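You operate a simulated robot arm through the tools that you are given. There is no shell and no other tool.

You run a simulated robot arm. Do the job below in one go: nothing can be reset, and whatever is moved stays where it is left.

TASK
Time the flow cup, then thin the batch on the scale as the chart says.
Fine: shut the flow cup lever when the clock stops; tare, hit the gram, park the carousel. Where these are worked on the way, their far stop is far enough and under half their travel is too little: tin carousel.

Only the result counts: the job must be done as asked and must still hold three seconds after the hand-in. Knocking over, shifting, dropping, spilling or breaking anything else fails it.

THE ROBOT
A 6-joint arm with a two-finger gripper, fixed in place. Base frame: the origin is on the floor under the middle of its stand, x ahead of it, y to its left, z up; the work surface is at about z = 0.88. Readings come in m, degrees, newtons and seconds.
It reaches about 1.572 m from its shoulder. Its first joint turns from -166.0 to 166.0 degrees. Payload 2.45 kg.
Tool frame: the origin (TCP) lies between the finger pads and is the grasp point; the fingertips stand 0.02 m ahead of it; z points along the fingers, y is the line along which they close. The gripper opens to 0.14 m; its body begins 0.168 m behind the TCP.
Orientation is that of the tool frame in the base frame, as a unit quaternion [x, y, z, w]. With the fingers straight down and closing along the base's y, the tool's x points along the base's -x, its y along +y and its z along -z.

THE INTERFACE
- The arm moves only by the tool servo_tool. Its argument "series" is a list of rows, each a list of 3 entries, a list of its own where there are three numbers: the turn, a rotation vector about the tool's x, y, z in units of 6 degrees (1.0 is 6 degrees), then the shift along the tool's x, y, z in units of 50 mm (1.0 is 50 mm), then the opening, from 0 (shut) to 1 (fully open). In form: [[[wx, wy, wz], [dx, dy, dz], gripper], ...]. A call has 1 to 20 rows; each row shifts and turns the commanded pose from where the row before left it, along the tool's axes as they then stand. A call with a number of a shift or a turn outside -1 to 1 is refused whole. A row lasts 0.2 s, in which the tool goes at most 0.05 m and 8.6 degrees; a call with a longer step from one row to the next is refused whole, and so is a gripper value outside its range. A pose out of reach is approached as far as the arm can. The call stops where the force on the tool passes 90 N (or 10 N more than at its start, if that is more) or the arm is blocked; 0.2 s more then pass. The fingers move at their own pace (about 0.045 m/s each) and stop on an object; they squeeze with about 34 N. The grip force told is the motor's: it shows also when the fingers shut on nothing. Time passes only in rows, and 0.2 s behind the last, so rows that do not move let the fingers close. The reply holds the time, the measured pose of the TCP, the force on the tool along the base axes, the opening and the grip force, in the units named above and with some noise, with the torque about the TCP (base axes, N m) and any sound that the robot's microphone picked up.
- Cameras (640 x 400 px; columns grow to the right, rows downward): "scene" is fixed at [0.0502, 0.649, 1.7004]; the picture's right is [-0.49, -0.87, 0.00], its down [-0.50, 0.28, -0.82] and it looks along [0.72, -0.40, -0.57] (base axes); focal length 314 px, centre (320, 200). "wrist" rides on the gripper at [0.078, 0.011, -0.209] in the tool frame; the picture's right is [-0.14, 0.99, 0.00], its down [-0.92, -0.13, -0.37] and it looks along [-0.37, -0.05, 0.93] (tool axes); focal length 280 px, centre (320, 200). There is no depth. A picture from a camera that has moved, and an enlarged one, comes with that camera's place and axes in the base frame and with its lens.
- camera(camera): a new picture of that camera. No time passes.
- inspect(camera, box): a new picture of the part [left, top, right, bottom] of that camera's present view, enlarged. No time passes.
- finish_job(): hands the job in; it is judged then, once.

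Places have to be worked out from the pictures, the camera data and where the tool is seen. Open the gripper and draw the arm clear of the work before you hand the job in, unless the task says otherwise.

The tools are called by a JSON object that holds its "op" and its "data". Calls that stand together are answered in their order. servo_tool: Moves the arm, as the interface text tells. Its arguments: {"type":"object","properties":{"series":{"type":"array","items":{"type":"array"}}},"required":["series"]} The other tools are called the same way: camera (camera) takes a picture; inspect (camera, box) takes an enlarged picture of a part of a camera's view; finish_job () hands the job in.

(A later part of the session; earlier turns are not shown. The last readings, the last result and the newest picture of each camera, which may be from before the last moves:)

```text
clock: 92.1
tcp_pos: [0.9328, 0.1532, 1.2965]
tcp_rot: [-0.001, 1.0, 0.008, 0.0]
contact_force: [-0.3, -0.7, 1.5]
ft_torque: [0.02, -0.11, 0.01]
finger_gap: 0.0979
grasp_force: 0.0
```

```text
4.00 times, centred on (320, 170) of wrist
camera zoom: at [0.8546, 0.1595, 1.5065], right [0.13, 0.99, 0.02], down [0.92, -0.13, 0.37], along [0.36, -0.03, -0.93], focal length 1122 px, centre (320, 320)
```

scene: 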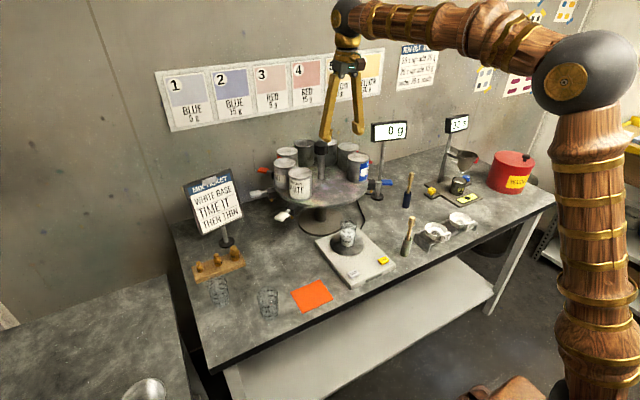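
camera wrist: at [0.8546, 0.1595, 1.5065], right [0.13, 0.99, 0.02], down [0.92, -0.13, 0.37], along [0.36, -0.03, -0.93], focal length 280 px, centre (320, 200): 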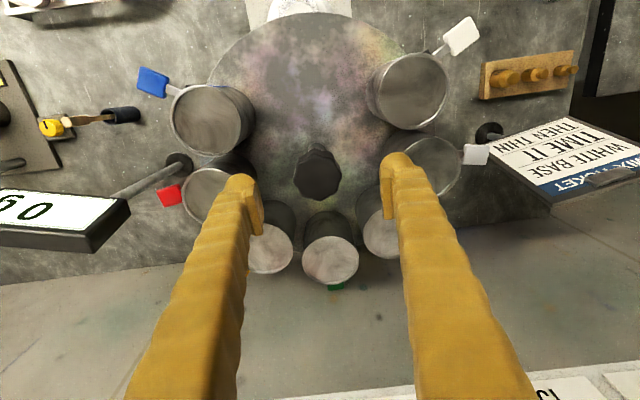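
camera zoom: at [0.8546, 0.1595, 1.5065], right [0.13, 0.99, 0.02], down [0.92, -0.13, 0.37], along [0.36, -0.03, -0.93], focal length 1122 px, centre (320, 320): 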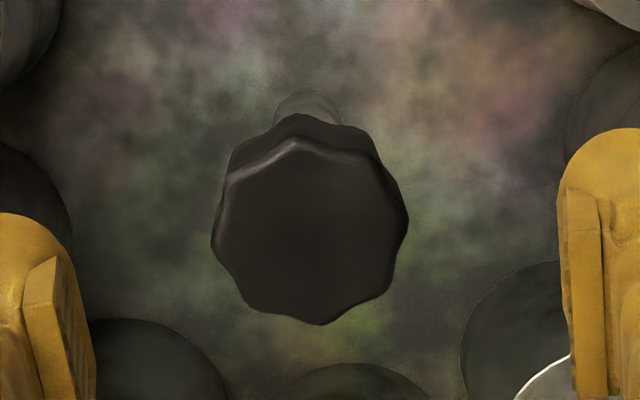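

The knob is octagonal with a corner pointing to −x, so I'll yaw +22.5° to grip on flats, descend to z≈1.225 and close.

{"op": "servo_tool", "data": {"series": [[[0, 0, 1], [0, 0, 0], 0.7], [[0, 0, 1], [0, 0, 0], 0.7], [[0, 0, 1], [0, 0, 0], 0.7], [[0, 0, 0.75], [0, -0.04, 0.4], 0.7], [[0, 0, 0], [0, 0, 0.5], 0.7], [[0, 0, 0], [0, 0, 0.5], 0.7]]}}

{"op": "camera", "data": {"camera": "wrist"}}

{"op": "inspect", "data": {"camera": "scene", "box": [240, 100, 400, 230]}}

```text
clock: 93.5
tcp_pos: [0.9348, 0.1497, 1.2274]
tcp_rot: [0.194, 0.981, 0.007, -0.001]
contact_force: [-0.7, -0.3, -1.2]
ft_torque: [0.01, -0.02, -0.04]
finger_gap: 0.0983
grasp_force: 0.0
```

```text
taken
camera wrist: at [0.8661, 0.1863, 1.4366], right [0.5, 0.86, 0.01], down [0.8, -0.47, 0.36], along [0.32, -0.17, -0.93], focal length 280 px, centre (320, 200)
```

wrist: 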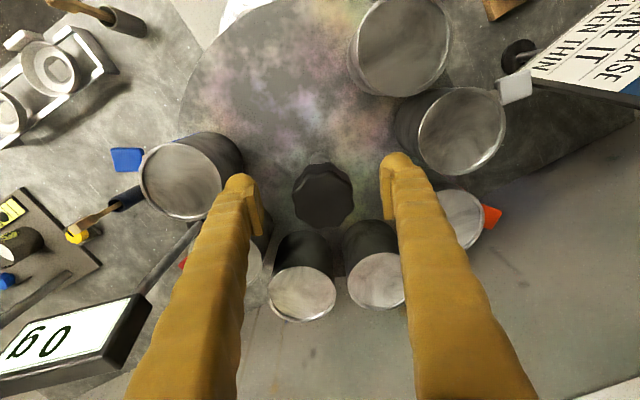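

```text
3.08 times, centred on (320, 165) of scene
camera zoom: at [0.0502, 0.649, 1.7004], right [-0.49, -0.87, 0.0], down [-0.5, 0.28, -0.82], along [0.72, -0.4, -0.57], focal length 966 px, centre (320, 308)
```

zoom: 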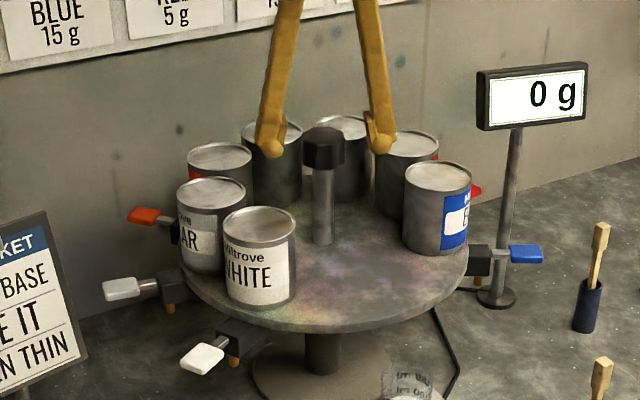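

The fingertips flank the knob at its height. Close on it.

{"op": "servo_tool", "data": {"series": [[[0, 0, 0], [0, 0, 0], 0.3], [[0, 0, 0], [0, 0, 0], 0.0], [[0, 0, 0], [0, 0, 0], 0.0], [[0, 0, 0], [0, 0, 0], 0.0]]}}

```text
clock: 94.5
tcp_pos: [0.9353, 0.1524, 1.227]
tcp_rot: [0.192, 0.981, 0.008, -0.002]
contact_force: [16.6, 21.6, 1.8]
ft_torque: [0.22, -0.18, 0.18]
finger_gap: 0.0484
grasp_force: 29.0
```

Gripped (0.048 m) with a small side load; I'll recentre 2 mm and try a gentle 6° twist (counter-clockwise from above).

{"op": "servo_tool", "data": {"series": [[[0, 0, 0], [0, 0.05, 0], 0.0], [[0, 0, -0.5], [0, 0, 0], 0.0], [[0, 0, -0.5], [0, 0, 0], 0.0]]}}

{"op": "inspect", "data": {"camera": "scene", "box": [240, 100, 400, 230]}}

```text
clock: 95.3
tcp_pos: [0.9347, 0.1518, 1.2267]
tcp_rot: [0.143, 0.99, 0.007, -0.002]
contact_force: [-17.6, -9.3, 8.0]
ft_torque: [-0.15, 0.42, -0.15]
finger_gap: 0.0485
grasp_force: 45.3
```

```text
3.08 times, centred on (320, 165) of scene
camera zoom: at [0.0502, 0.649, 1.7004], right [-0.49, -0.87, 0.0], down [-0.5, 0.28, -0.82], along [0.72, -0.4, -0.57], focal length 966 px, centre (320, 308)
```

zoom: 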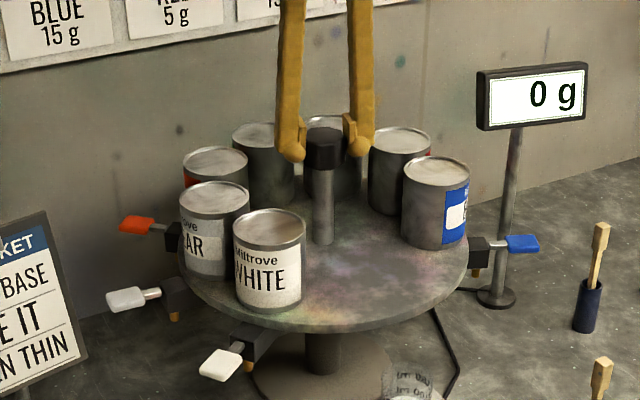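

The carousel turns with the knob. Continue counter-clockwise by 60° to bring the unread green-lever tin into view.

{"op": "servo_tool", "data": {"series": [[[0, 0, -0.8], [0, 0, 0], 0.0], [[0, 0, -0.8], [0, 0, 0], 0.0], [[0, 0, -0.8], [0, 0, 0], 0.0], [[0, 0, -0.8], [0, 0, 0], 0.0], [[0, 0, -0.8], [0, 0, 0], 0.0], [[0, 0, -0.8], [0, 0, 0], 0.0], [[0, 0, -0.8], [0, 0, 0], 0.0], [[0, 0, -0.8], [0, 0, 0], 0.0], [[0, 0, -0.8], [0, 0, 0], 0.0], [[0, 0, -0.8], [0, 0, 0], 0.0], [[0, 0, -0.8], [0, 0, 0], 0.0], [[0, 0, -0.8], [0, 0, 0], 0.0]]}}

{"op": "inspect", "data": {"camera": "scene", "box": [240, 100, 400, 230]}}

{"op": "camera", "data": {"camera": "wrist"}}

```text
clock: 97.9
tcp_pos: [0.938, 0.1487, 1.2258]
tcp_rot: [-0.352, 0.936, 0.006, 0.003]
contact_force: [45.7, -69.3, 8.4]
ft_torque: [-0.81, -0.6, -0.12]
finger_gap: 0.0482
grasp_force: 44.8
```

```text
3.08 times, centred on (320, 165) of scene
camera zoom: at [0.0502, 0.649, 1.7004], right [-0.49, -0.87, 0.0], down [-0.5, 0.28, -0.82], along [0.72, -0.4, -0.57], focal length 966 px, centre (320, 308)
```

zoom: 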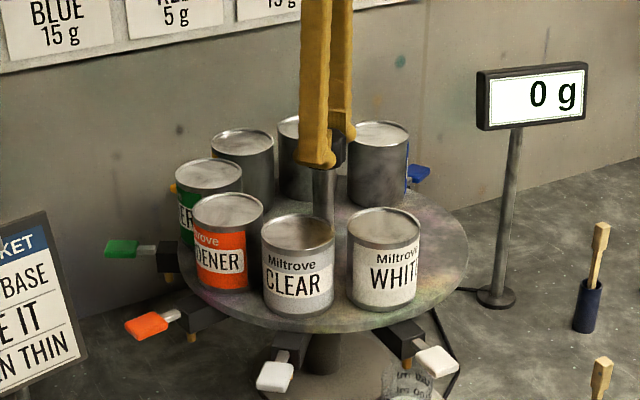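

```text
taken
camera wrist: at [0.8714, 0.102, 1.4341], right [-0.55, 0.84, 0.01], down [0.78, 0.51, 0.38], along [0.31, 0.22, -0.93], focal length 280 px, centre (320, 200)
```

wrist: 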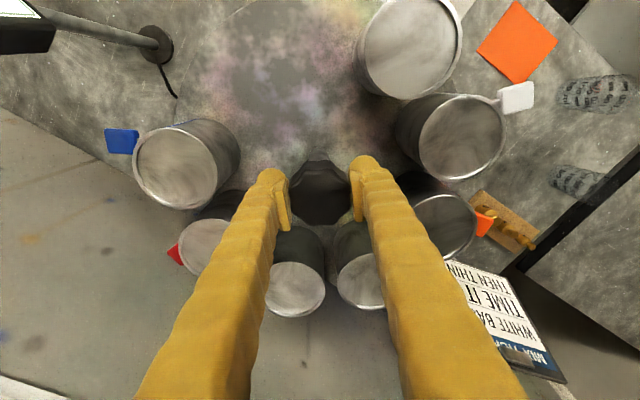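

The green label ends in "ER". Zoom on it, while I also recentre the grip to remove the side load next.

{"op": "inspect", "data": {"camera": "scene", "box": [275, 150, 310, 175]}}

{"op": "servo_tool", "data": {"series": [[[0, 0, 0], [0, -0.1, 0], 0.0], [[0, 0, 0], [0, 0, 0], 0.0]]}}

```text
16.00 times, centred on (292, 162) of scene
camera zoom: at [0.0502, 0.649, 1.7004], right [-0.49, -0.87, 0.0], down [-0.5, 0.28, -0.82], along [0.72, -0.4, -0.57], focal length 5024 px, centre (760, 800)
```

zoom: 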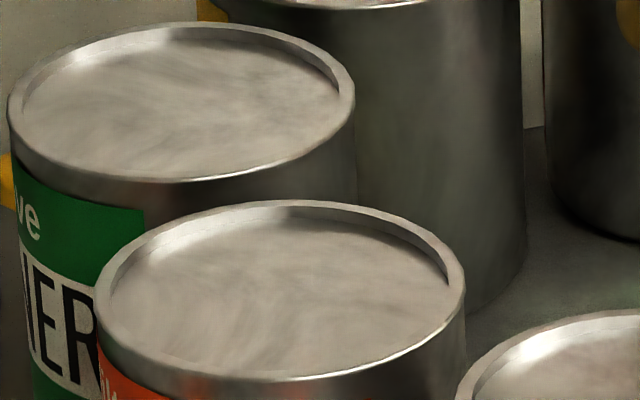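

```text
clock: 98.5
tcp_pos: [0.9382, 0.1479, 1.2259]
tcp_rot: [-0.352, 0.936, 0.008, 0.001]
contact_force: [6.8, -40.7, 14.0]
ft_torque: [-0.72, 0.07, 0.03]
finger_gap: 0.0477
grasp_force: 44.8
```

It reads "…NER" in green: the THINNER. It must come to the front, about 117° further counter-clockwise. I'll recentre slightly and turn another ~42°, then regrasp.

{"op": "servo_tool", "data": {"series": [[[0, 0, 0], [0.03, -0.05, 0], 0.0], [[0, 0, -0.8], [0, 0, 0], 0.0], [[0, 0, -0.8], [0, 0, 0], 0.0], [[0, 0, -0.8], [0, 0, 0], 0.0], [[0, 0, -0.8], [0, 0, 0], 0.0], [[0, 0, -0.8], [0, 0, 0], 0.0]]}}

```text
clock: 99.9
tcp_pos: [0.9392, 0.1474, 1.2247]
tcp_rot: [-0.541, 0.841, 0.008, 0.003]
contact_force: [-7.2, 46.4, 6.3]
ft_torque: [0.5, -0.02, 0.08]
finger_gap: 0.0477
grasp_force: 45.0
```

{"op": "servo_tool", "data": {"series": [[[0, 0, 0], [-0.055, 0.025, 0], 0.0], [[0, 0, -0.8], [0, 0, 0], 0.0], [[0, 0, -0.8], [0, 0, 0], 0.0], [[0, 0, -0.8], [0, 0, 0], 0.0], [[0, 0, -0.8], [0, 0, 0], 0.0]]}}

{"op": "inspect", "data": {"camera": "scene", "box": [240, 100, 400, 230]}}

```text
clock: 101.1
tcp_pos: [0.9395, 0.1456, 1.2256]
tcp_rot: [-0.672, 0.74, 0.007, 0.004]
contact_force: [-14.4, -14.6, 0.9]
ft_torque: [-0.5, 0.15, 0.06]
finger_gap: 0.0471
grasp_force: 45.1
```

```text
3.08 times, centred on (320, 165) of scene
camera zoom: at [0.0502, 0.649, 1.7004], right [-0.49, -0.87, 0.0], down [-0.5, 0.28, -0.82], along [0.72, -0.4, -0.57], focal length 966 px, centre (320, 308)
```

zoom: 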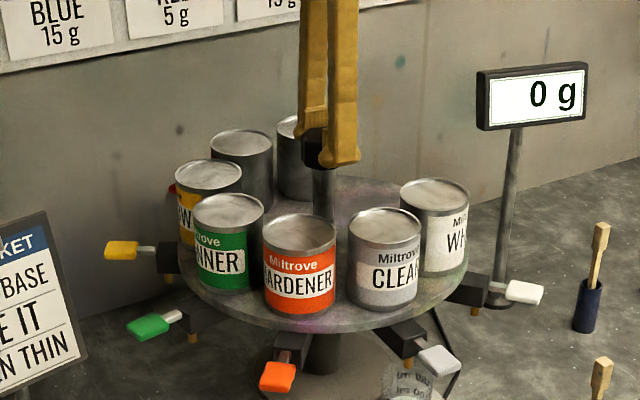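

About 107° turned so far; CLEAR is now in front, THINNER needs ~75–80° more. Open, raise slightly, turn the hand back 90° (two octagon faces) and regrasp.

{"op": "servo_tool", "data": {"series": [[[0, 0, 0], [0, 0, 0], 0.4], [[0, 0, 0], [0, 0, 0], 0.7], [[0, 0, 0], [0, 0, 0], 0.7], [[0, 0, 0], [0, 0, -0.6], 0.7], [[0, 0, 0], [0, 0, -0.6], 0.7], [[0, 0, 1], [0, 0, 0], 0.7], [[0, 0, 1], [0, 0, 0], 0.7], [[0, 0, 1], [0, 0, 0], 0.7], [[0, 0, 1], [0, 0, 0], 0.7], [[0, 0, 1], [0, 0, 0], 0.7], [[0, 0, 1], [0, 0, 0], 0.7], [[0, 0, 1], [0, 0, 0], 0.7], [[0, 0, 1], [0, 0, 0], 0.7], [[0, 0, 1], [0, 0, 0], 0.7], [[0, 0, 1], [0, 0, 0], 0.7], [[0, 0, 1], [0, 0, 0], 0.7], [[0, 0, 1], [0, 0, 0], 0.7], [[0, 0, 1], [0, 0, 0], 0.7], [[0, 0, 1], [0, 0, 0], 0.7], [[0, 0, 1], [0, 0, 0], 0.7]]}}

{"op": "camera", "data": {"camera": "wrist"}}

{"op": "inspect", "data": {"camera": "scene", "box": [240, 100, 400, 230]}}

```text
clock: 105.3
tcp_pos: [0.94, 0.1476, 1.2861]
tcp_rot: [0.049, 0.999, 0.008, -0.002]
contact_force: [-0.5, 0.0, 0.0]
ft_torque: [0.0, 0.0, 0.01]
finger_gap: 0.0982
grasp_force: 0.0
```

```text
taken
camera wrist: at [0.8645, 0.1623, 1.4949], right [0.23, 0.97, 0.02], down [0.9, -0.22, 0.36], along [0.36, -0.07, -0.93], focal length 280 px, centre (320, 200)
```

wrist: 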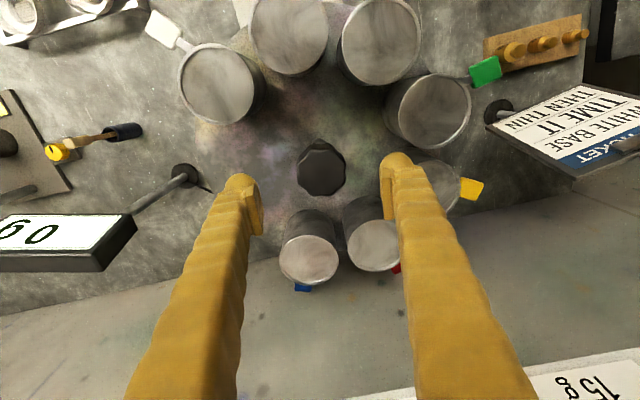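

```text
3.08 times, centred on (320, 165) of scene
camera zoom: at [0.0502, 0.649, 1.7004], right [-0.49, -0.87, 0.0], down [-0.5, 0.28, -0.82], along [0.72, -0.4, -0.57], focal length 966 px, centre (320, 308)
```

zoom: 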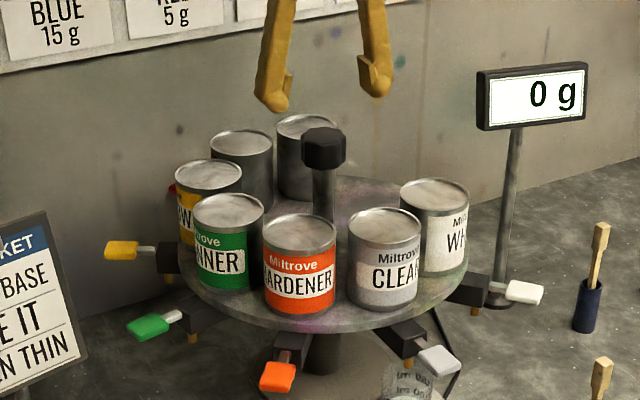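

The carousel stayed put. Descend, regrasp at yaw +5.6° (flat-aligned) and close.

{"op": "servo_tool", "data": {"series": [[[0, 0, 0], [0, 0.04, 0.6], 0.7], [[0, 0, 0], [0, 0, 0.6], 0.7], [[0, 0, 0], [0, 0, 0], 0.3], [[0, 0, 0], [0, 0, 0], 0.0], [[0, 0, 0], [0, 0, 0], 0.0], [[0, 0, 0], [0, 0, 0], 0.0]]}}

```text
clock: 106.7
tcp_pos: [0.9411, 0.1495, 1.2242]
tcp_rot: [0.048, 0.999, 0.007, -0.002]
contact_force: [-5.8, -19.2, -3.6]
ft_torque: [-0.16, 0.04, 0.04]
finger_gap: 0.0477
grasp_force: 28.9
```

{"op": "servo_tool", "data": {"series": [[[0, 0, 0], [0, -0.02, 0], 0.0], [[0, 0, -0.8], [0, 0, 0], 0.0], [[0, 0, -0.8], [0, 0, 0], 0.0], [[0, 0, -0.8], [0, 0, 0], 0.0], [[0, 0, -0.8], [0, 0, 0], 0.0], [[0, 0, -0.8], [0, 0, 0], 0.0], [[0, 0, -0.8], [0, 0, 0], 0.0], [[0, 0, -0.8], [0, 0, 0], 0.0], [[0, 0, -0.8], [0, 0, 0], 0.0], [[0, 0, -0.8], [0, 0, 0], 0.0], [[0, 0, -0.8], [0, 0, 0], 0.0], [[0, 0, -0.8], [0, 0, 0], 0.0]]}}

{"op": "inspect", "data": {"camera": "scene", "box": [240, 120, 400, 250]}}

```text
clock: 109.3
tcp_pos: [0.9402, 0.1497, 1.2258]
tcp_rot: [-0.402, 0.916, 0.01, 0.002]
contact_force: [-1.4, 20.5, -30.6]
ft_torque: [-0.05, -0.03, -0.07]
finger_gap: 0.0477
grasp_force: 44.9
```

```text
3.08 times, centred on (320, 185) of scene
camera zoom: at [0.0502, 0.649, 1.7004], right [-0.49, -0.87, 0.0], down [-0.5, 0.28, -0.82], along [0.72, -0.4, -0.57], focal length 966 px, centre (320, 246)
```

zoom: 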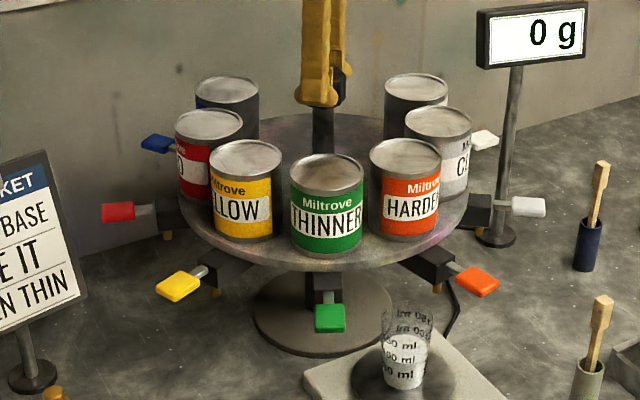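

THINNER still needs roughly 25° more to be over the beaker. Turn another ~20° and then judge the alignment.

{"op": "servo_tool", "data": {"series": [[[0, 0, 0], [0, 0.02, -0.03], 0.0], [[0, 0, -0.8], [0, 0, 0], 0.0], [[0, 0, -0.8], [0, 0, 0], 0.0], [[0, 0, -0.8], [0, 0, 0], 0.0], [[0, 0, -0.8], [0, 0, 0], 0.0], [[0, 0, 0], [0, 0, 0], 0.0]]}}

{"op": "inspect", "data": {"camera": "scene", "box": [240, 120, 400, 250]}}

{"op": "inspect", "data": {"camera": "scene", "box": [310, 190, 390, 260]}}

```text
clock: 110.7
tcp_pos: [0.9398, 0.149, 1.228]
tcp_rot: [-0.549, 0.836, 0.006, 0.004]
contact_force: [17.2, 9.8, -23.3]
ft_torque: [0.08, -0.13, 0.08]
finger_gap: 0.0472
grasp_force: 44.8
```

```text
3.08 times, centred on (320, 185) of scene
camera zoom: at [0.0502, 0.649, 1.7004], right [-0.49, -0.87, 0.0], down [-0.5, 0.28, -0.82], along [0.72, -0.4, -0.57], focal length 966 px, centre (320, 246)
```

zoom: 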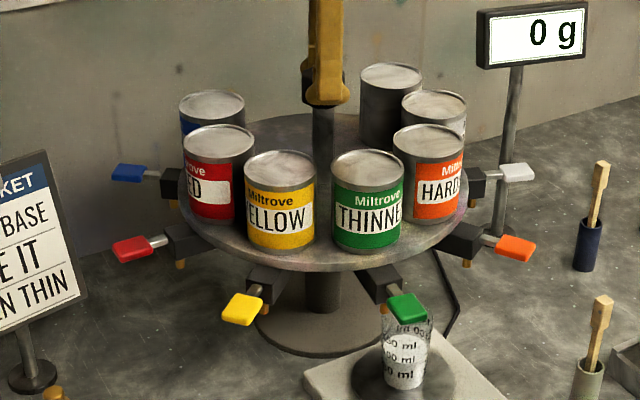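

```text
5.71 times, centred on (350, 225) of scene
camera zoom: at [0.0502, 0.649, 1.7004], right [-0.49, -0.87, 0.0], down [-0.5, 0.28, -0.82], along [0.72, -0.4, -0.57], focal length 1794 px, centre (149, 57)
```

zoom: 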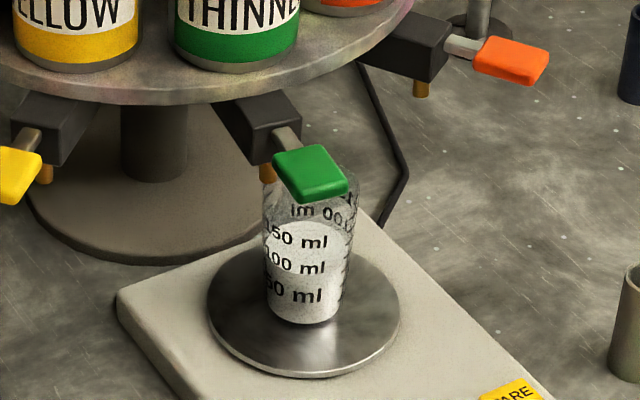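

The nozzle is about 7° short of the beaker centre. Turn 7° more and check.

{"op": "servo_tool", "data": {"series": [[[0, 0, -0.6], [0, 0, 0], 0.0], [[0, 0, -0.55], [0, 0, 0], 0.0], [[0, 0, 0], [0, 0, 0], 0.0]]}}

{"op": "inspect", "data": {"camera": "scene", "box": [310, 190, 390, 260]}}

{"op": "camera", "data": {"camera": "wrist"}}

```text
clock: 111.5
tcp_pos: [0.9397, 0.1484, 1.228]
tcp_rot: [-0.598, 0.802, 0.008, 0.005]
contact_force: [20.6, 2.4, -10.4]
ft_torque: [0.0, -0.16, 0.05]
finger_gap: 0.0471
grasp_force: 45.0
```

```text
5.71 times, centred on (350, 225) of scene
camera zoom: at [0.0502, 0.649, 1.7004], right [-0.49, -0.87, 0.0], down [-0.5, 0.28, -0.82], along [0.72, -0.4, -0.57], focal length 1794 px, centre (149, 57)
```

zoom: 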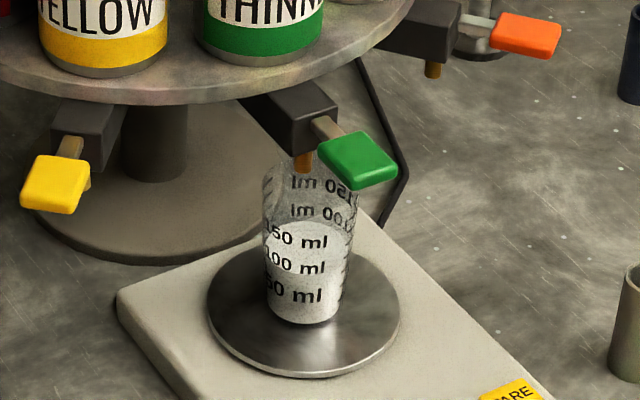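

```text
taken
camera wrist: at [0.907, 0.0733, 1.4354], right [-0.91, 0.41, 0.01], down [0.39, 0.84, 0.38], along [0.15, 0.35, -0.92], focal length 280 px, centre (320, 200)
```

wrist: 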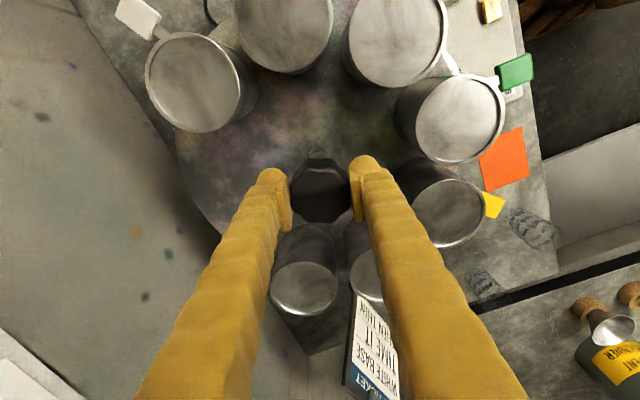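

The thinner nozzle now appears centred over the beaker. Release the knob, rise, and go round to the front for a close look at the green lever.

{"op": "servo_tool", "data": {"series": [[[0, 0, 0], [0, 0, 0], 0.4], [[0, 0, 0], [0, 0, 0], 0.7], [[0, 0, 0], [0, 0, 0], 0.7], [[0, 0, 0], [0, 0, -0.6], 0.7], [[0, 0, 0], [0, 0, -0.8], 0.7], [[0, 0, 0], [0, 0, -0.8], 0.7], [[0, 0, 1], [0, 0, 0], 0.7], [[0, 0, 1], [0, 0, 0], 0.7], [[0, 0, 1], [0, 0, 0], 0.7], [[0, 0, 1], [0, 0, 0], 0.7], [[0, 0, 1], [0, 0, 0], 0.7], [[0, 0, 1], [0, 0, 0], 0.7], [[0, 0, 1], [0, 0, 0], 0.7], [[0, 0, 1], [0, 0, 0], 0.7], [[0, 0, 1], [0, 0, 0], 0.7], [[0, 0, 1], [0, 0, 0], 0.7], [[0, 0, 1], [0, 0, 0], 0.7], [[0, 0, 1], [0, 0, 0], 0.7], [[0, 0, 0.23], [0, 0, 0], 0.7]]}}

{"op": "inspect", "data": {"camera": "scene", "box": [310, 190, 390, 260]}}

```text
clock: 115.5
tcp_pos: [0.9407, 0.1464, 1.338]
tcp_rot: [0.001, 1.0, 0.008, -0.001]
contact_force: [-0.8, 0.4, 0.0]
ft_torque: [-0.02, 0.02, 0.01]
finger_gap: 0.0981
grasp_force: 0.0
```

```text
5.71 times, centred on (350, 225) of scene
camera zoom: at [0.0502, 0.649, 1.7004], right [-0.49, -0.87, 0.0], down [-0.5, 0.28, -0.82], along [0.72, -0.4, -0.57], focal length 1794 px, centre (149, 57)
```

zoom: 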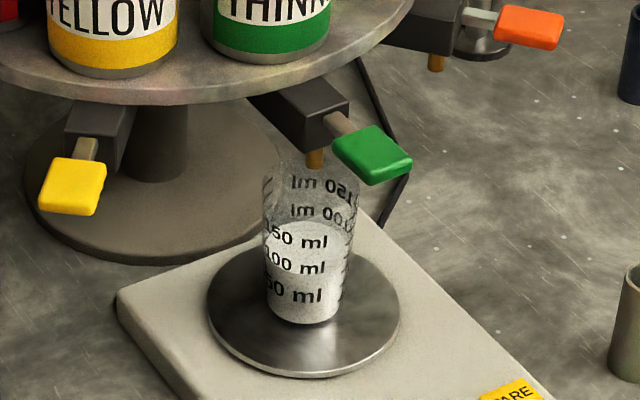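

It settled a couple of degrees further and the nozzle sits centred over the beaker. Back off toward the robot and pitch to view lever and nozzle from the front.

{"op": "servo_tool", "data": {"series": [[[0, 0, 0], [1, 0, 0], 0.7], [[0, 0, 0], [1, 0, 0], 0.7], [[0, 0, 0], [1, 0, 0], 0.7], [[0, 0, 0], [1, 0, 0], 0.7], [[0, 0, 0], [1, 0, 0], 0.7], [[0, 0, 0], [1, 0, 0], 0.7], [[0, 0, 0], [1, 0, 0], 0.7], [[0, 0, 0], [1, 0, 0], 0.7], [[0, -1, 0], [0, 0, 0.4], 0.7], [[0, -1, 0], [0, 0, 0.4], 0.7], [[0, -1, 0], [0, 0, 0.4], 0.7], [[0, -1, 0], [0.2, 0, 0.4], 0.7], [[0, -1, 0], [0.3, 0, 0.4], 0.7], [[0, -1, 0], [0.4, 0, 0.4], 0.7], [[0, -0.7, 0], [0.4, 0, 0.2], 0.7]]}}

{"op": "camera", "data": {"camera": "wrist"}}

{"op": "camera", "data": {"camera": "scene"}}

```text
clock: 118.7
tcp_pos: [0.5172, 0.1499, 1.1831]
tcp_rot: [0.001, 0.939, 0.009, 0.343]
contact_force: [0.0, -0.4, -0.4]
ft_torque: [-0.01, -0.03, 0.0]
finger_gap: 0.0981
grasp_force: 0.0
```

```text
taken
camera wrist: at [0.3228, 0.1578, 1.2932], right [0.1, 0.99, 0.11], down [0.47, -0.14, 0.87], along [0.88, -0.04, -0.48], focal length 280 px, centre (320, 200)
```

wrist: 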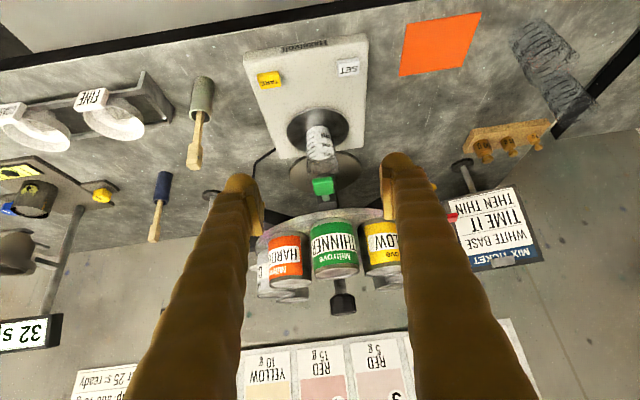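

```text
taken
```

scene: 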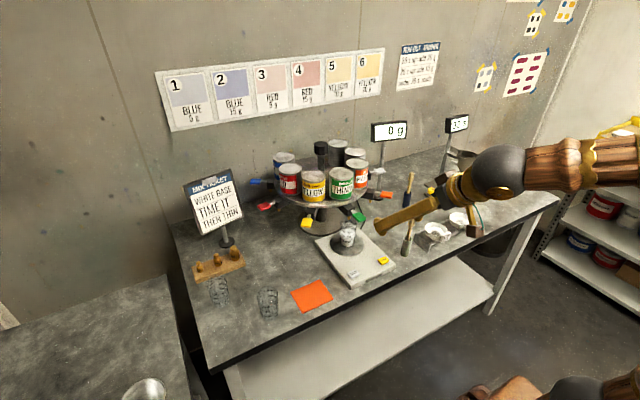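

{"op": "inspect", "data": {"camera": "wrist", "box": [270, 100, 380, 220]}}

{"op": "inspect", "data": {"camera": "scene", "box": [320, 190, 390, 250]}}

```text
3.33 times, centred on (325, 160) of wrist
camera zoom: at [0.3228, 0.1578, 1.2932], right [0.1, 0.99, 0.11], down [0.47, -0.14, 0.87], along [0.88, -0.04, -0.48], focal length 935 px, centre (303, 333)
```

zoom: 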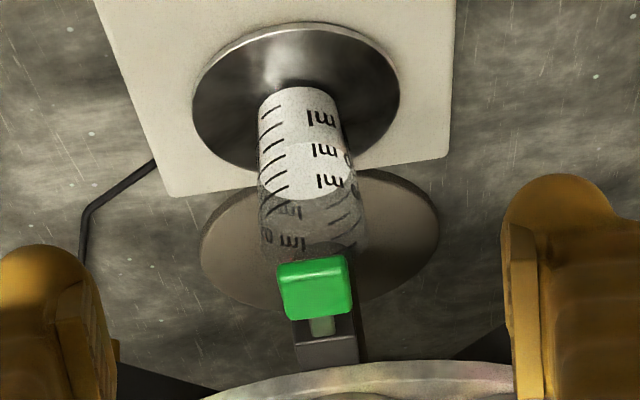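

```text
6.67 times, centred on (355, 220) of scene
camera zoom: at [0.0502, 0.649, 1.7004], right [-0.49, -0.87, 0.0], down [-0.5, 0.28, -0.82], along [0.72, -0.4, -0.57], focal length 2093 px, centre (87, 67)
```

zoom: 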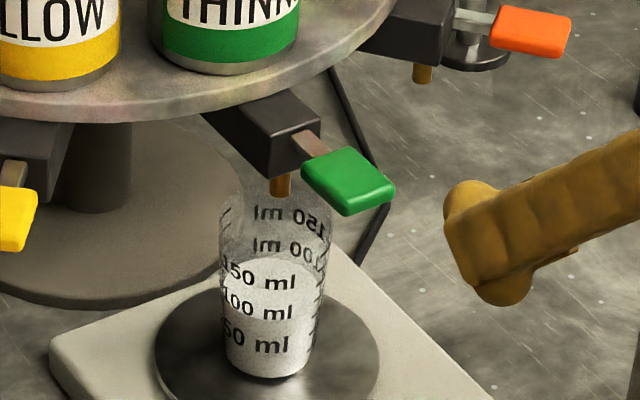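

Triangulated: green paddle centre ≈ (0.689, 0.149, 1.075), nozzle ≈ (0.746, 0.149, 1.034), beaker rim ≈ z 1.017 at (0.735, 0.157). I'll straighten the tool and go above the paddle with a 0.07 opening.

{"op": "servo_tool", "data": {"series": [[[0, 1, 0], [0, 0, 0], 0.5], [[0, 1, 0], [0, 0, 0], 0.5], [[0, 1, 0], [0, 0, 0], 0.5], [[0, 1, 0], [0, 0, 0], 0.5], [[0, 1, 0], [0, 0, 0], 0.5], [[0, 1, 0], [0, 0, 0], 0.5], [[0, 0.7, 0], [0, 0, -0.3], 0.5], [[0, 0, 0], [-0.85, 0, 0], 0.5], [[0, 0, 0], [-0.85, 0, 0], 0.5], [[0, 0, 0], [-0.85, 0, 0], 0.5], [[0, 0, 0], [-0.8, 0, 0], 0.5]]}}

{"op": "camera", "data": {"camera": "wrist"}}

{"op": "inspect", "data": {"camera": "scene", "box": [290, 110, 450, 290]}}

```text
clock: 121.1
tcp_pos: [0.6862, 0.15, 1.1983]
tcp_rot: [0.0, 1.0, 0.007, -0.001]
contact_force: [-1.1, 0.4, -0.1]
ft_torque: [-0.02, -0.01, 0.02]
finger_gap: 0.07
grasp_force: 0.0
```

```text
taken
camera wrist: at [0.6072, 0.1568, 1.4074], right [0.14, 0.99, 0.02], down [0.92, -0.13, 0.37], along [0.36, -0.04, -0.93], focal length 280 px, centre (320, 200)
```

wrist: 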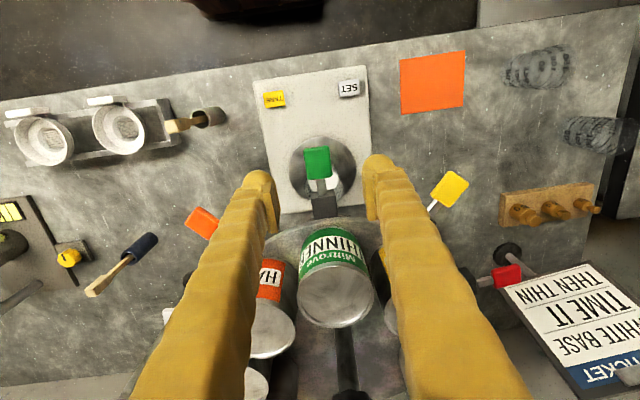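

```text
2.22 times, centred on (370, 200) of scene
camera zoom: at [0.0502, 0.649, 1.7004], right [-0.49, -0.87, 0.0], down [-0.5, 0.28, -0.82], along [0.72, -0.4, -0.57], focal length 698 px, centre (209, 200)
```

zoom: 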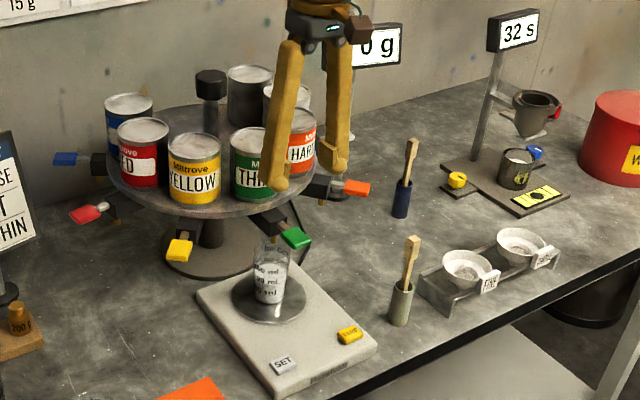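

The scene camera's view of the scale display would be blocked by a vertical wrist, so I'll work the lever with the gripper pitched ~40° forward. Back off and pitch first.

{"op": "servo_tool", "data": {"series": [[[0, 0, 0], [0.9, 0, 0], 0.5], [[0, 0, 0], [0.9, 0, 0], 0.5], [[0, -1, 0], [0, 0, 0], 0.5], [[0, -1, 0], [0, 0, 0], 0.5], [[0, -1, 0], [0, 0, 0], 0.5], [[0, -1, 0], [0, 0, 0], 0.5], [[0, -1, 0], [0, 0, 0], 0.5], [[0, -1, 0], [0, 0, 0], 0.5], [[0, -0.7, 0], [0, 0, 0.4], 0.5]]}}

{"op": "camera", "data": {"camera": "wrist"}}

{"op": "inspect", "data": {"camera": "scene", "box": [290, 110, 450, 290]}}

```text
clock: 123.1
tcp_pos: [0.6055, 0.1504, 1.1863]
tcp_rot: [0.003, 0.939, 0.008, 0.343]
contact_force: [-0.6, 0.4, -0.2]
ft_torque: [0.02, 0.03, 0.01]
finger_gap: 0.0699
grasp_force: 0.1
```

```text
taken
camera wrist: at [0.4112, 0.159, 1.2947], right [0.1, 0.99, 0.11], down [0.47, -0.14, 0.87], along [0.88, -0.04, -0.48], focal length 280 px, centre (320, 200)
```

wrist: 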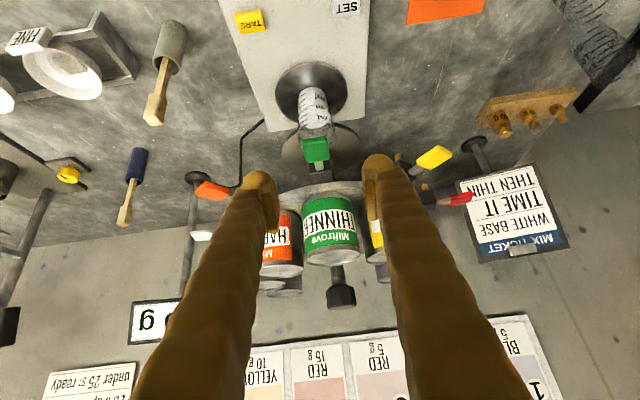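

```text
2.22 times, centred on (370, 200) of scene
camera zoom: at [0.0502, 0.649, 1.7004], right [-0.49, -0.87, 0.0], down [-0.5, 0.28, -0.82], along [0.72, -0.4, -0.57], focal length 698 px, centre (209, 200)
```

zoom: 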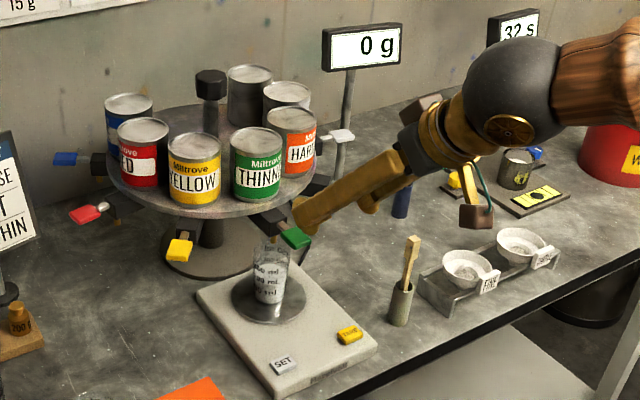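

The display is readable in the scene view now. Approach the paddle along the tool axis, straddling it.

{"op": "servo_tool", "data": {"series": [[[0, 0, 0], [0.04, -0.01, 0.55], 0.5], [[0, 0, 0], [0.04, -0.01, 0.55], 0.5], [[0, 0, 0], [0.04, -0.01, 0.55], 0.5], [[0, 0, 0], [0.04, 0, 0.5], 0.5]]}}

{"op": "inspect", "data": {"camera": "wrist", "box": [240, 100, 400, 220]}}

{"op": "inspect", "data": {"camera": "scene", "box": [310, 170, 410, 260]}}

```text
clock: 124.1
tcp_pos: [0.6689, 0.1505, 1.0958]
tcp_rot: [0.002, 0.939, 0.007, 0.343]
contact_force: [0.3, 0.5, -0.1]
ft_torque: [-0.04, -0.02, -0.01]
finger_gap: 0.07
grasp_force: 0.1
```

```text
3.33 times, centred on (320, 160) of wrist
camera zoom: at [0.4738, 0.1596, 1.2052], right [0.1, 0.99, 0.1], down [0.47, -0.14, 0.87], along [0.88, -0.04, -0.48], focal length 935 px, centre (320, 333)
```

zoom: 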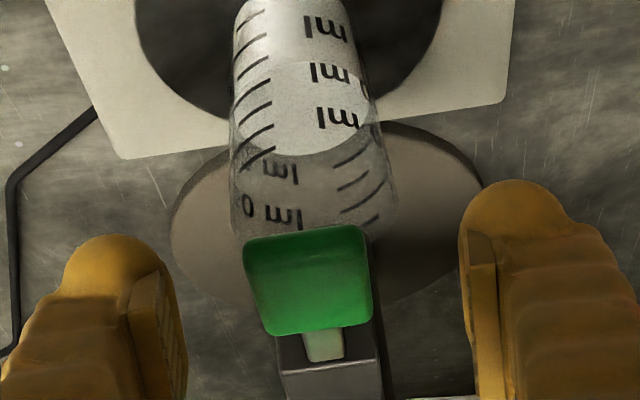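

```text
4.44 times, centred on (360, 215) of scene
camera zoom: at [0.0502, 0.649, 1.7004], right [-0.49, -0.87, 0.0], down [-0.5, 0.28, -0.82], along [0.72, -0.4, -0.57], focal length 1396 px, centre (142, 133)
```

zoom: 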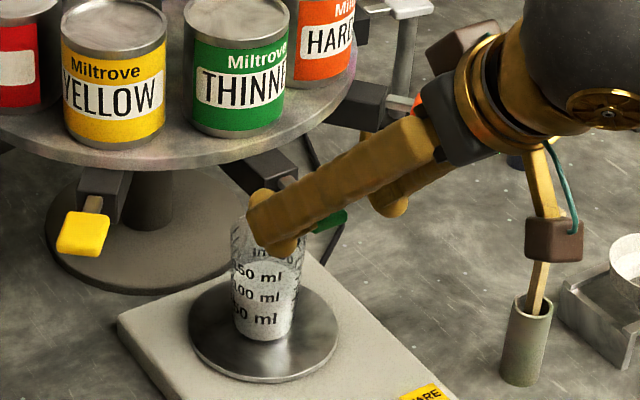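

The paddle spans x≈0.66–0.705 at y≈0.149. Advance 2 cm, shift 3 mm to −y and close on its sides.

{"op": "servo_tool", "data": {"series": [[[0, 0, 0], [-0.02, -0.05, 0.38], 0.5], [[0, 0, 0], [0, 0, 0], 0.35], [[0, 0, 0], [0, 0, 0], 0.25], [[0, 0, 0], [0, 0, 0], 0.2], [[0, 0, 0], [0, 0, 0], 0.15]]}}

{"op": "inspect", "data": {"camera": "wrist", "box": [240, 100, 400, 220]}}

{"op": "inspect", "data": {"camera": "scene", "box": [290, 110, 450, 290]}}

```text
clock: 125.3
tcp_pos: [0.6811, 0.1469, 1.083]
tcp_rot: [0.003, 0.939, 0.007, 0.343]
contact_force: [3.2, 0.1, -1.7]
ft_torque: [-0.16, -0.01, 0.19]
finger_gap: 0.0312
grasp_force: 35.0
```

```text
3.33 times, centred on (320, 160) of wrist
camera zoom: at [0.4865, 0.1562, 1.1926], right [0.1, 0.99, 0.1], down [0.47, -0.14, 0.87], along [0.88, -0.04, -0.48], focal length 935 px, centre (320, 333)
```

zoom: 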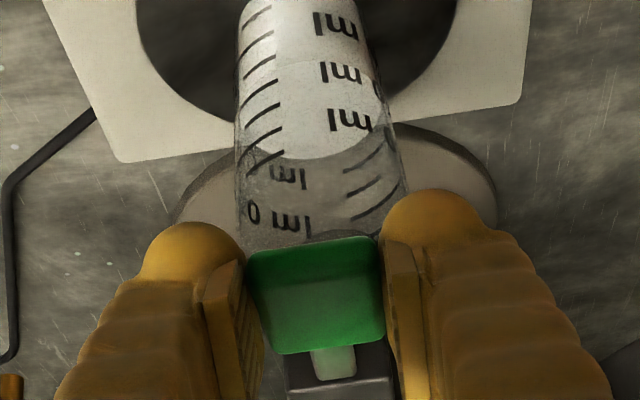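

```text
2.22 times, centred on (370, 200) of scene
camera zoom: at [0.0502, 0.649, 1.7004], right [-0.49, -0.87, 0.0], down [-0.5, 0.28, -0.82], along [0.72, -0.4, -0.57], focal length 698 px, centre (209, 200)
```

zoom: 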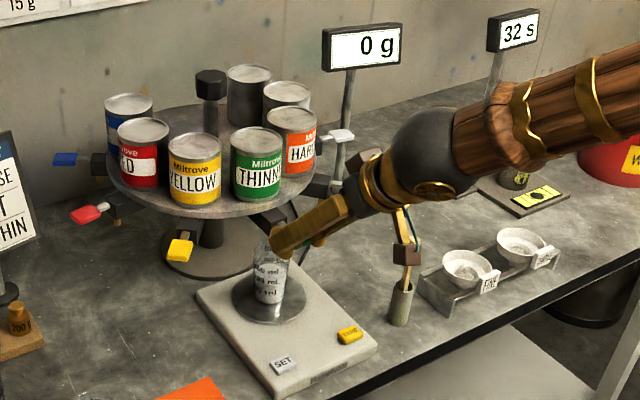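

Paddle gripped (0.031 m), no load. Test by nudging straight down 5 mm and read force and scale.

{"op": "servo_tool", "data": {"series": [[[0, 0, 0], [0.064, 0, 0.077], 0.15]]}}

{"op": "inspect", "data": {"camera": "scene", "box": [290, 110, 450, 290]}}

```text
clock: 125.7
tcp_pos: [0.6824, 0.1492, 1.0783]
tcp_rot: [0.001, 0.939, 0.01, 0.344]
contact_force: [-14.0, 0.7, 25.9]
ft_torque: [-0.21, -1.13, 0.29]
finger_gap: 0.0308
grasp_force: 44.6
```

```text
2.22 times, centred on (370, 200) of scene
camera zoom: at [0.0502, 0.649, 1.7004], right [-0.49, -0.87, 0.0], down [-0.5, 0.28, -0.82], along [0.72, -0.4, -0.57], focal length 698 px, centre (209, 200)
```

zoom: 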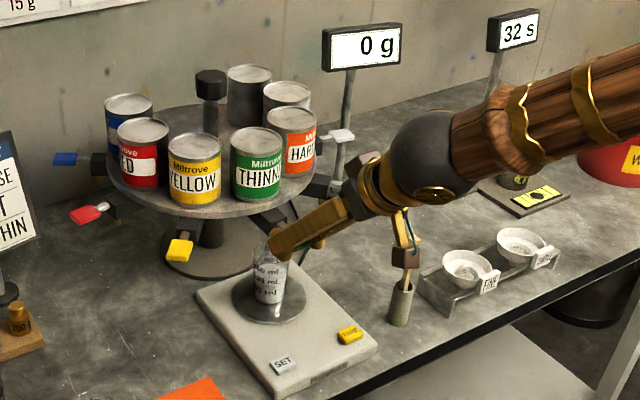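

{"op": "inspect", "data": {"camera": "wrist", "box": [240, 100, 400, 220]}}

{"op": "inspect", "data": {"camera": "scene", "box": [320, 190, 390, 250]}}

```text
3.33 times, centred on (320, 160) of wrist
camera zoom: at [0.4873, 0.1567, 1.188], right [0.1, 0.99, 0.11], down [0.47, -0.14, 0.87], along [0.88, -0.04, -0.47], focal length 935 px, centre (320, 333)
```

zoom: 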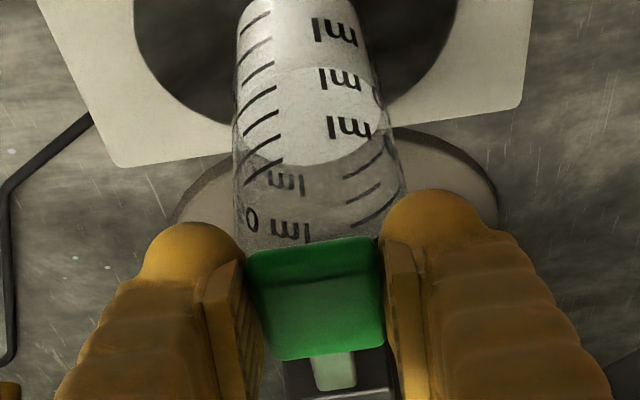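

```text
6.67 times, centred on (355, 220) of scene
camera zoom: at [0.0502, 0.649, 1.7004], right [-0.49, -0.87, 0.0], down [-0.5, 0.28, -0.82], along [0.72, -0.4, -0.57], focal length 2093 px, centre (87, 67)
```

zoom: 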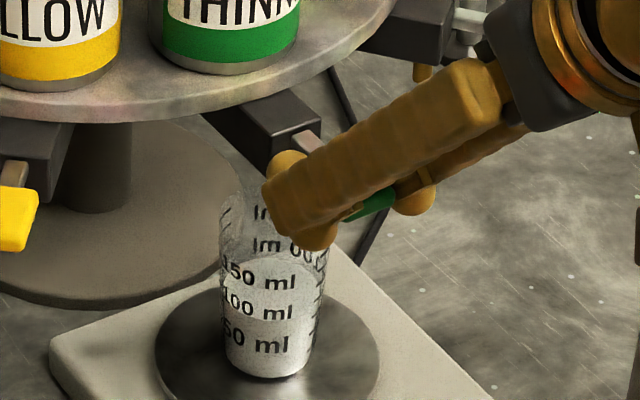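

The paddle seems to follow down; no flow yet. Another 4 mm down (with slight −x... keeping the arc), then check.

{"op": "servo_tool", "data": {"series": [[[0, 0, 0], [0.051, 0, 0.061], 0.15]]}}

{"op": "inspect", "data": {"camera": "scene", "box": [290, 110, 450, 290]}}

{"op": "inspect", "data": {"camera": "wrist", "box": [240, 100, 400, 220]}}

```text
clock: 126.1
tcp_pos: [0.6835, 0.1479, 1.0737]
tcp_rot: [0.003, 0.939, 0.008, 0.344]
contact_force: [3.1, 2.2, 30.1]
ft_torque: [-0.23, -1.33, 0.45]
finger_gap: 0.0312
grasp_force: 44.6
```

```text
2.22 times, centred on (370, 200) of scene
camera zoom: at [0.0502, 0.649, 1.7004], right [-0.49, -0.87, 0.0], down [-0.5, 0.28, -0.82], along [0.72, -0.4, -0.57], focal length 698 px, centre (209, 200)
```

zoom: 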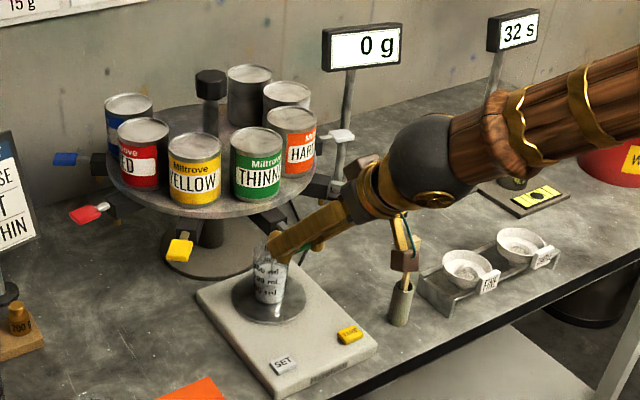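

```text
3.33 times, centred on (320, 160) of wrist
camera zoom: at [0.488, 0.1567, 1.183], right [0.1, 0.99, 0.11], down [0.47, -0.14, 0.87], along [0.88, -0.04, -0.47], focal length 935 px, centre (320, 333)
```

zoom: 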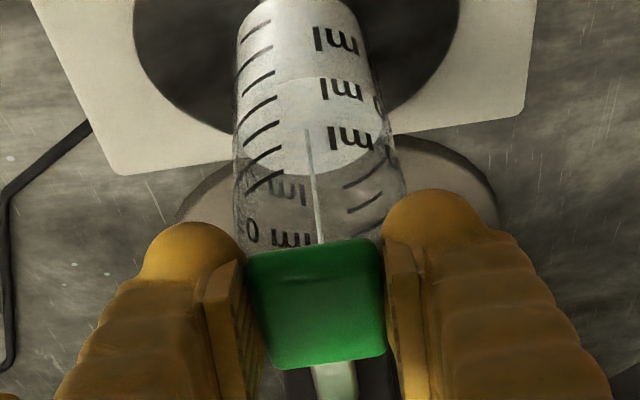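

A thin stream is now visible in the wrist view. Hold briefly and check the scale to learn the flow rate.

{"op": "servo_tool", "data": {"series": [[[0, 0, 0], [0, 0, 0], 0.15]]}}

{"op": "inspect", "data": {"camera": "scene", "box": [370, 110, 410, 140]}}

{"op": "inspect", "data": {"camera": "wrist", "box": [240, 100, 400, 220]}}

```text
clock: 126.5
tcp_pos: [0.6821, 0.1474, 1.0731]
tcp_rot: [0.002, 0.939, 0.008, 0.344]
contact_force: [15.2, 2.7, 29.9]
ft_torque: [-0.21, -1.37, 0.53]
finger_gap: 0.0309
grasp_force: 44.9
```

```text
13.33 times, centred on (390, 125) of scene
camera zoom: at [0.0502, 0.649, 1.7004], right [-0.49, -0.87, 0.0], down [-0.5, 0.28, -0.82], along [0.72, -0.4, -0.57], focal length 4186 px, centre (-613, 1200)
```

zoom: 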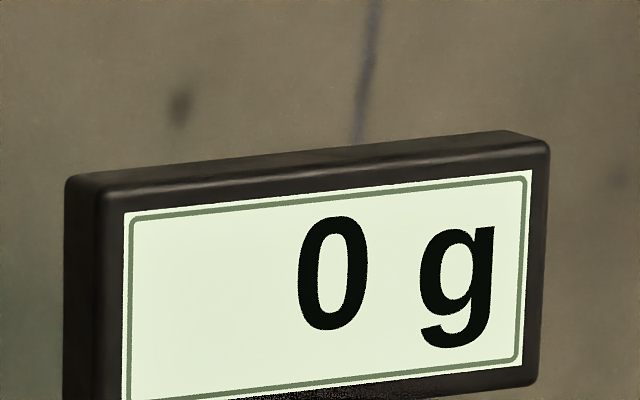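

```text
3.33 times, centred on (320, 160) of wrist
camera zoom: at [0.488, 0.1567, 1.1828], right [0.1, 0.99, 0.11], down [0.47, -0.14, 0.87], along [0.88, -0.04, -0.48], focal length 935 px, centre (320, 333)
```

zoom: 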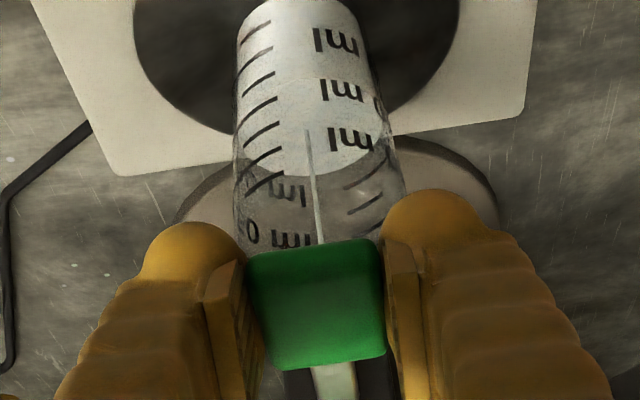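

Still 0 g; the trickle is slow. Hold about 1 s.

{"op": "servo_tool", "data": {"series": [[[0, 0, 0], [0, 0, 0], 0.15], [[0, 0, 0], [0, 0, 0], 0.15], [[0, 0, 0], [0, 0, 0], 0.15], [[0, 0, 0], [0, 0, 0], 0.15]]}}

{"op": "inspect", "data": {"camera": "scene", "box": [370, 110, 410, 140]}}

```text
clock: 127.5
tcp_pos: [0.6828, 0.1484, 1.0731]
tcp_rot: [0.003, 0.939, 0.007, 0.343]
contact_force: [33.5, 2.0, 22.6]
ft_torque: [-0.27, -1.1, 0.5]
finger_gap: 0.0309
grasp_force: 45.4
```

```text
13.33 times, centred on (390, 125) of scene
camera zoom: at [0.0502, 0.649, 1.7004], right [-0.49, -0.87, 0.0], down [-0.5, 0.28, -0.82], along [0.72, -0.4, -0.57], focal length 4186 px, centre (-613, 1200)
```

zoom: 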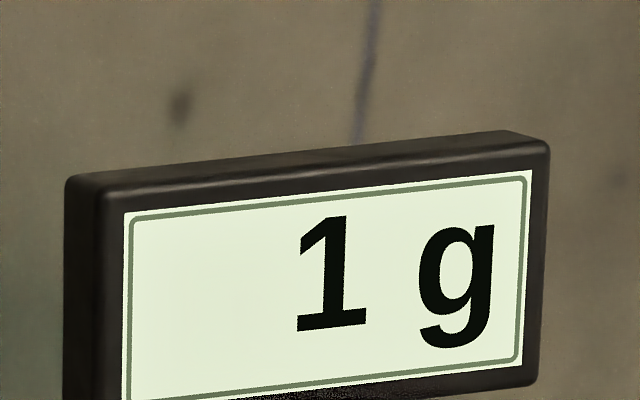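

1 g after ~1.5 s: a slow trickle (~0.7 g/s), good for accuracy. Hold and monitor.

{"op": "servo_tool", "data": {"series": [[[0, 0, 0], [0, 0, 0], 0.15], [[0, 0, 0], [0, 0, 0], 0.15], [[0, 0, 0], [0, 0, 0], 0.15], [[0, 0, 0], [0, 0, 0], 0.15], [[0, 0, 0], [0, 0, 0], 0.15], [[0, 0, 0], [0, 0, 0], 0.15], [[0, 0, 0], [0, 0, 0], 0.15], [[0, 0, 0], [0, 0, 0], 0.15], [[0, 0, 0], [0, 0, 0], 0.15]]}}

{"op": "inspect", "data": {"camera": "scene", "box": [370, 110, 410, 140]}}

{"op": "inspect", "data": {"camera": "wrist", "box": [240, 100, 400, 220]}}

```text
clock: 129.5
tcp_pos: [0.6819, 0.1485, 1.0719]
tcp_rot: [0.004, 0.939, 0.007, 0.343]
contact_force: [30.1, 2.7, 13.4]
ft_torque: [-0.31, -0.62, 0.48]
finger_gap: 0.0309
grasp_force: 45.0
```

```text
13.33 times, centred on (390, 125) of scene
camera zoom: at [0.0502, 0.649, 1.7004], right [-0.49, -0.87, 0.0], down [-0.5, 0.28, -0.82], along [0.72, -0.4, -0.57], focal length 4186 px, centre (-613, 1200)
```

zoom: 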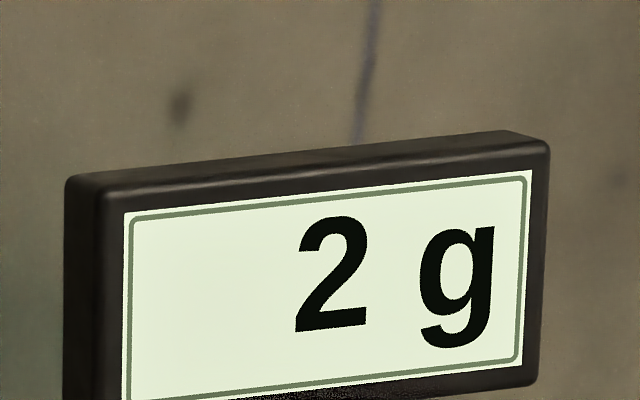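

```text
3.33 times, centred on (320, 160) of wrist
camera zoom: at [0.4877, 0.1566, 1.182], right [0.1, 0.99, 0.1], down [0.47, -0.14, 0.87], along [0.88, -0.04, -0.48], focal length 935 px, centre (320, 333)
```

zoom: 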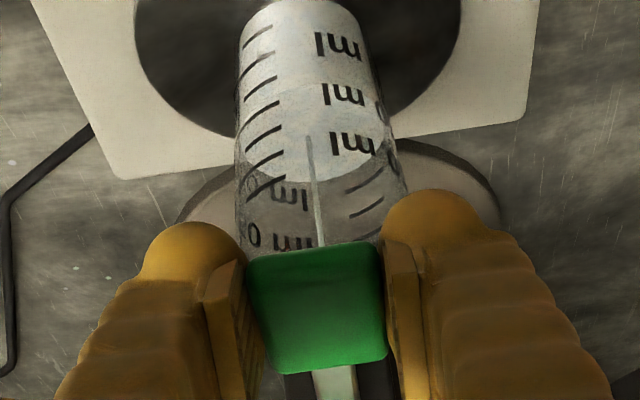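

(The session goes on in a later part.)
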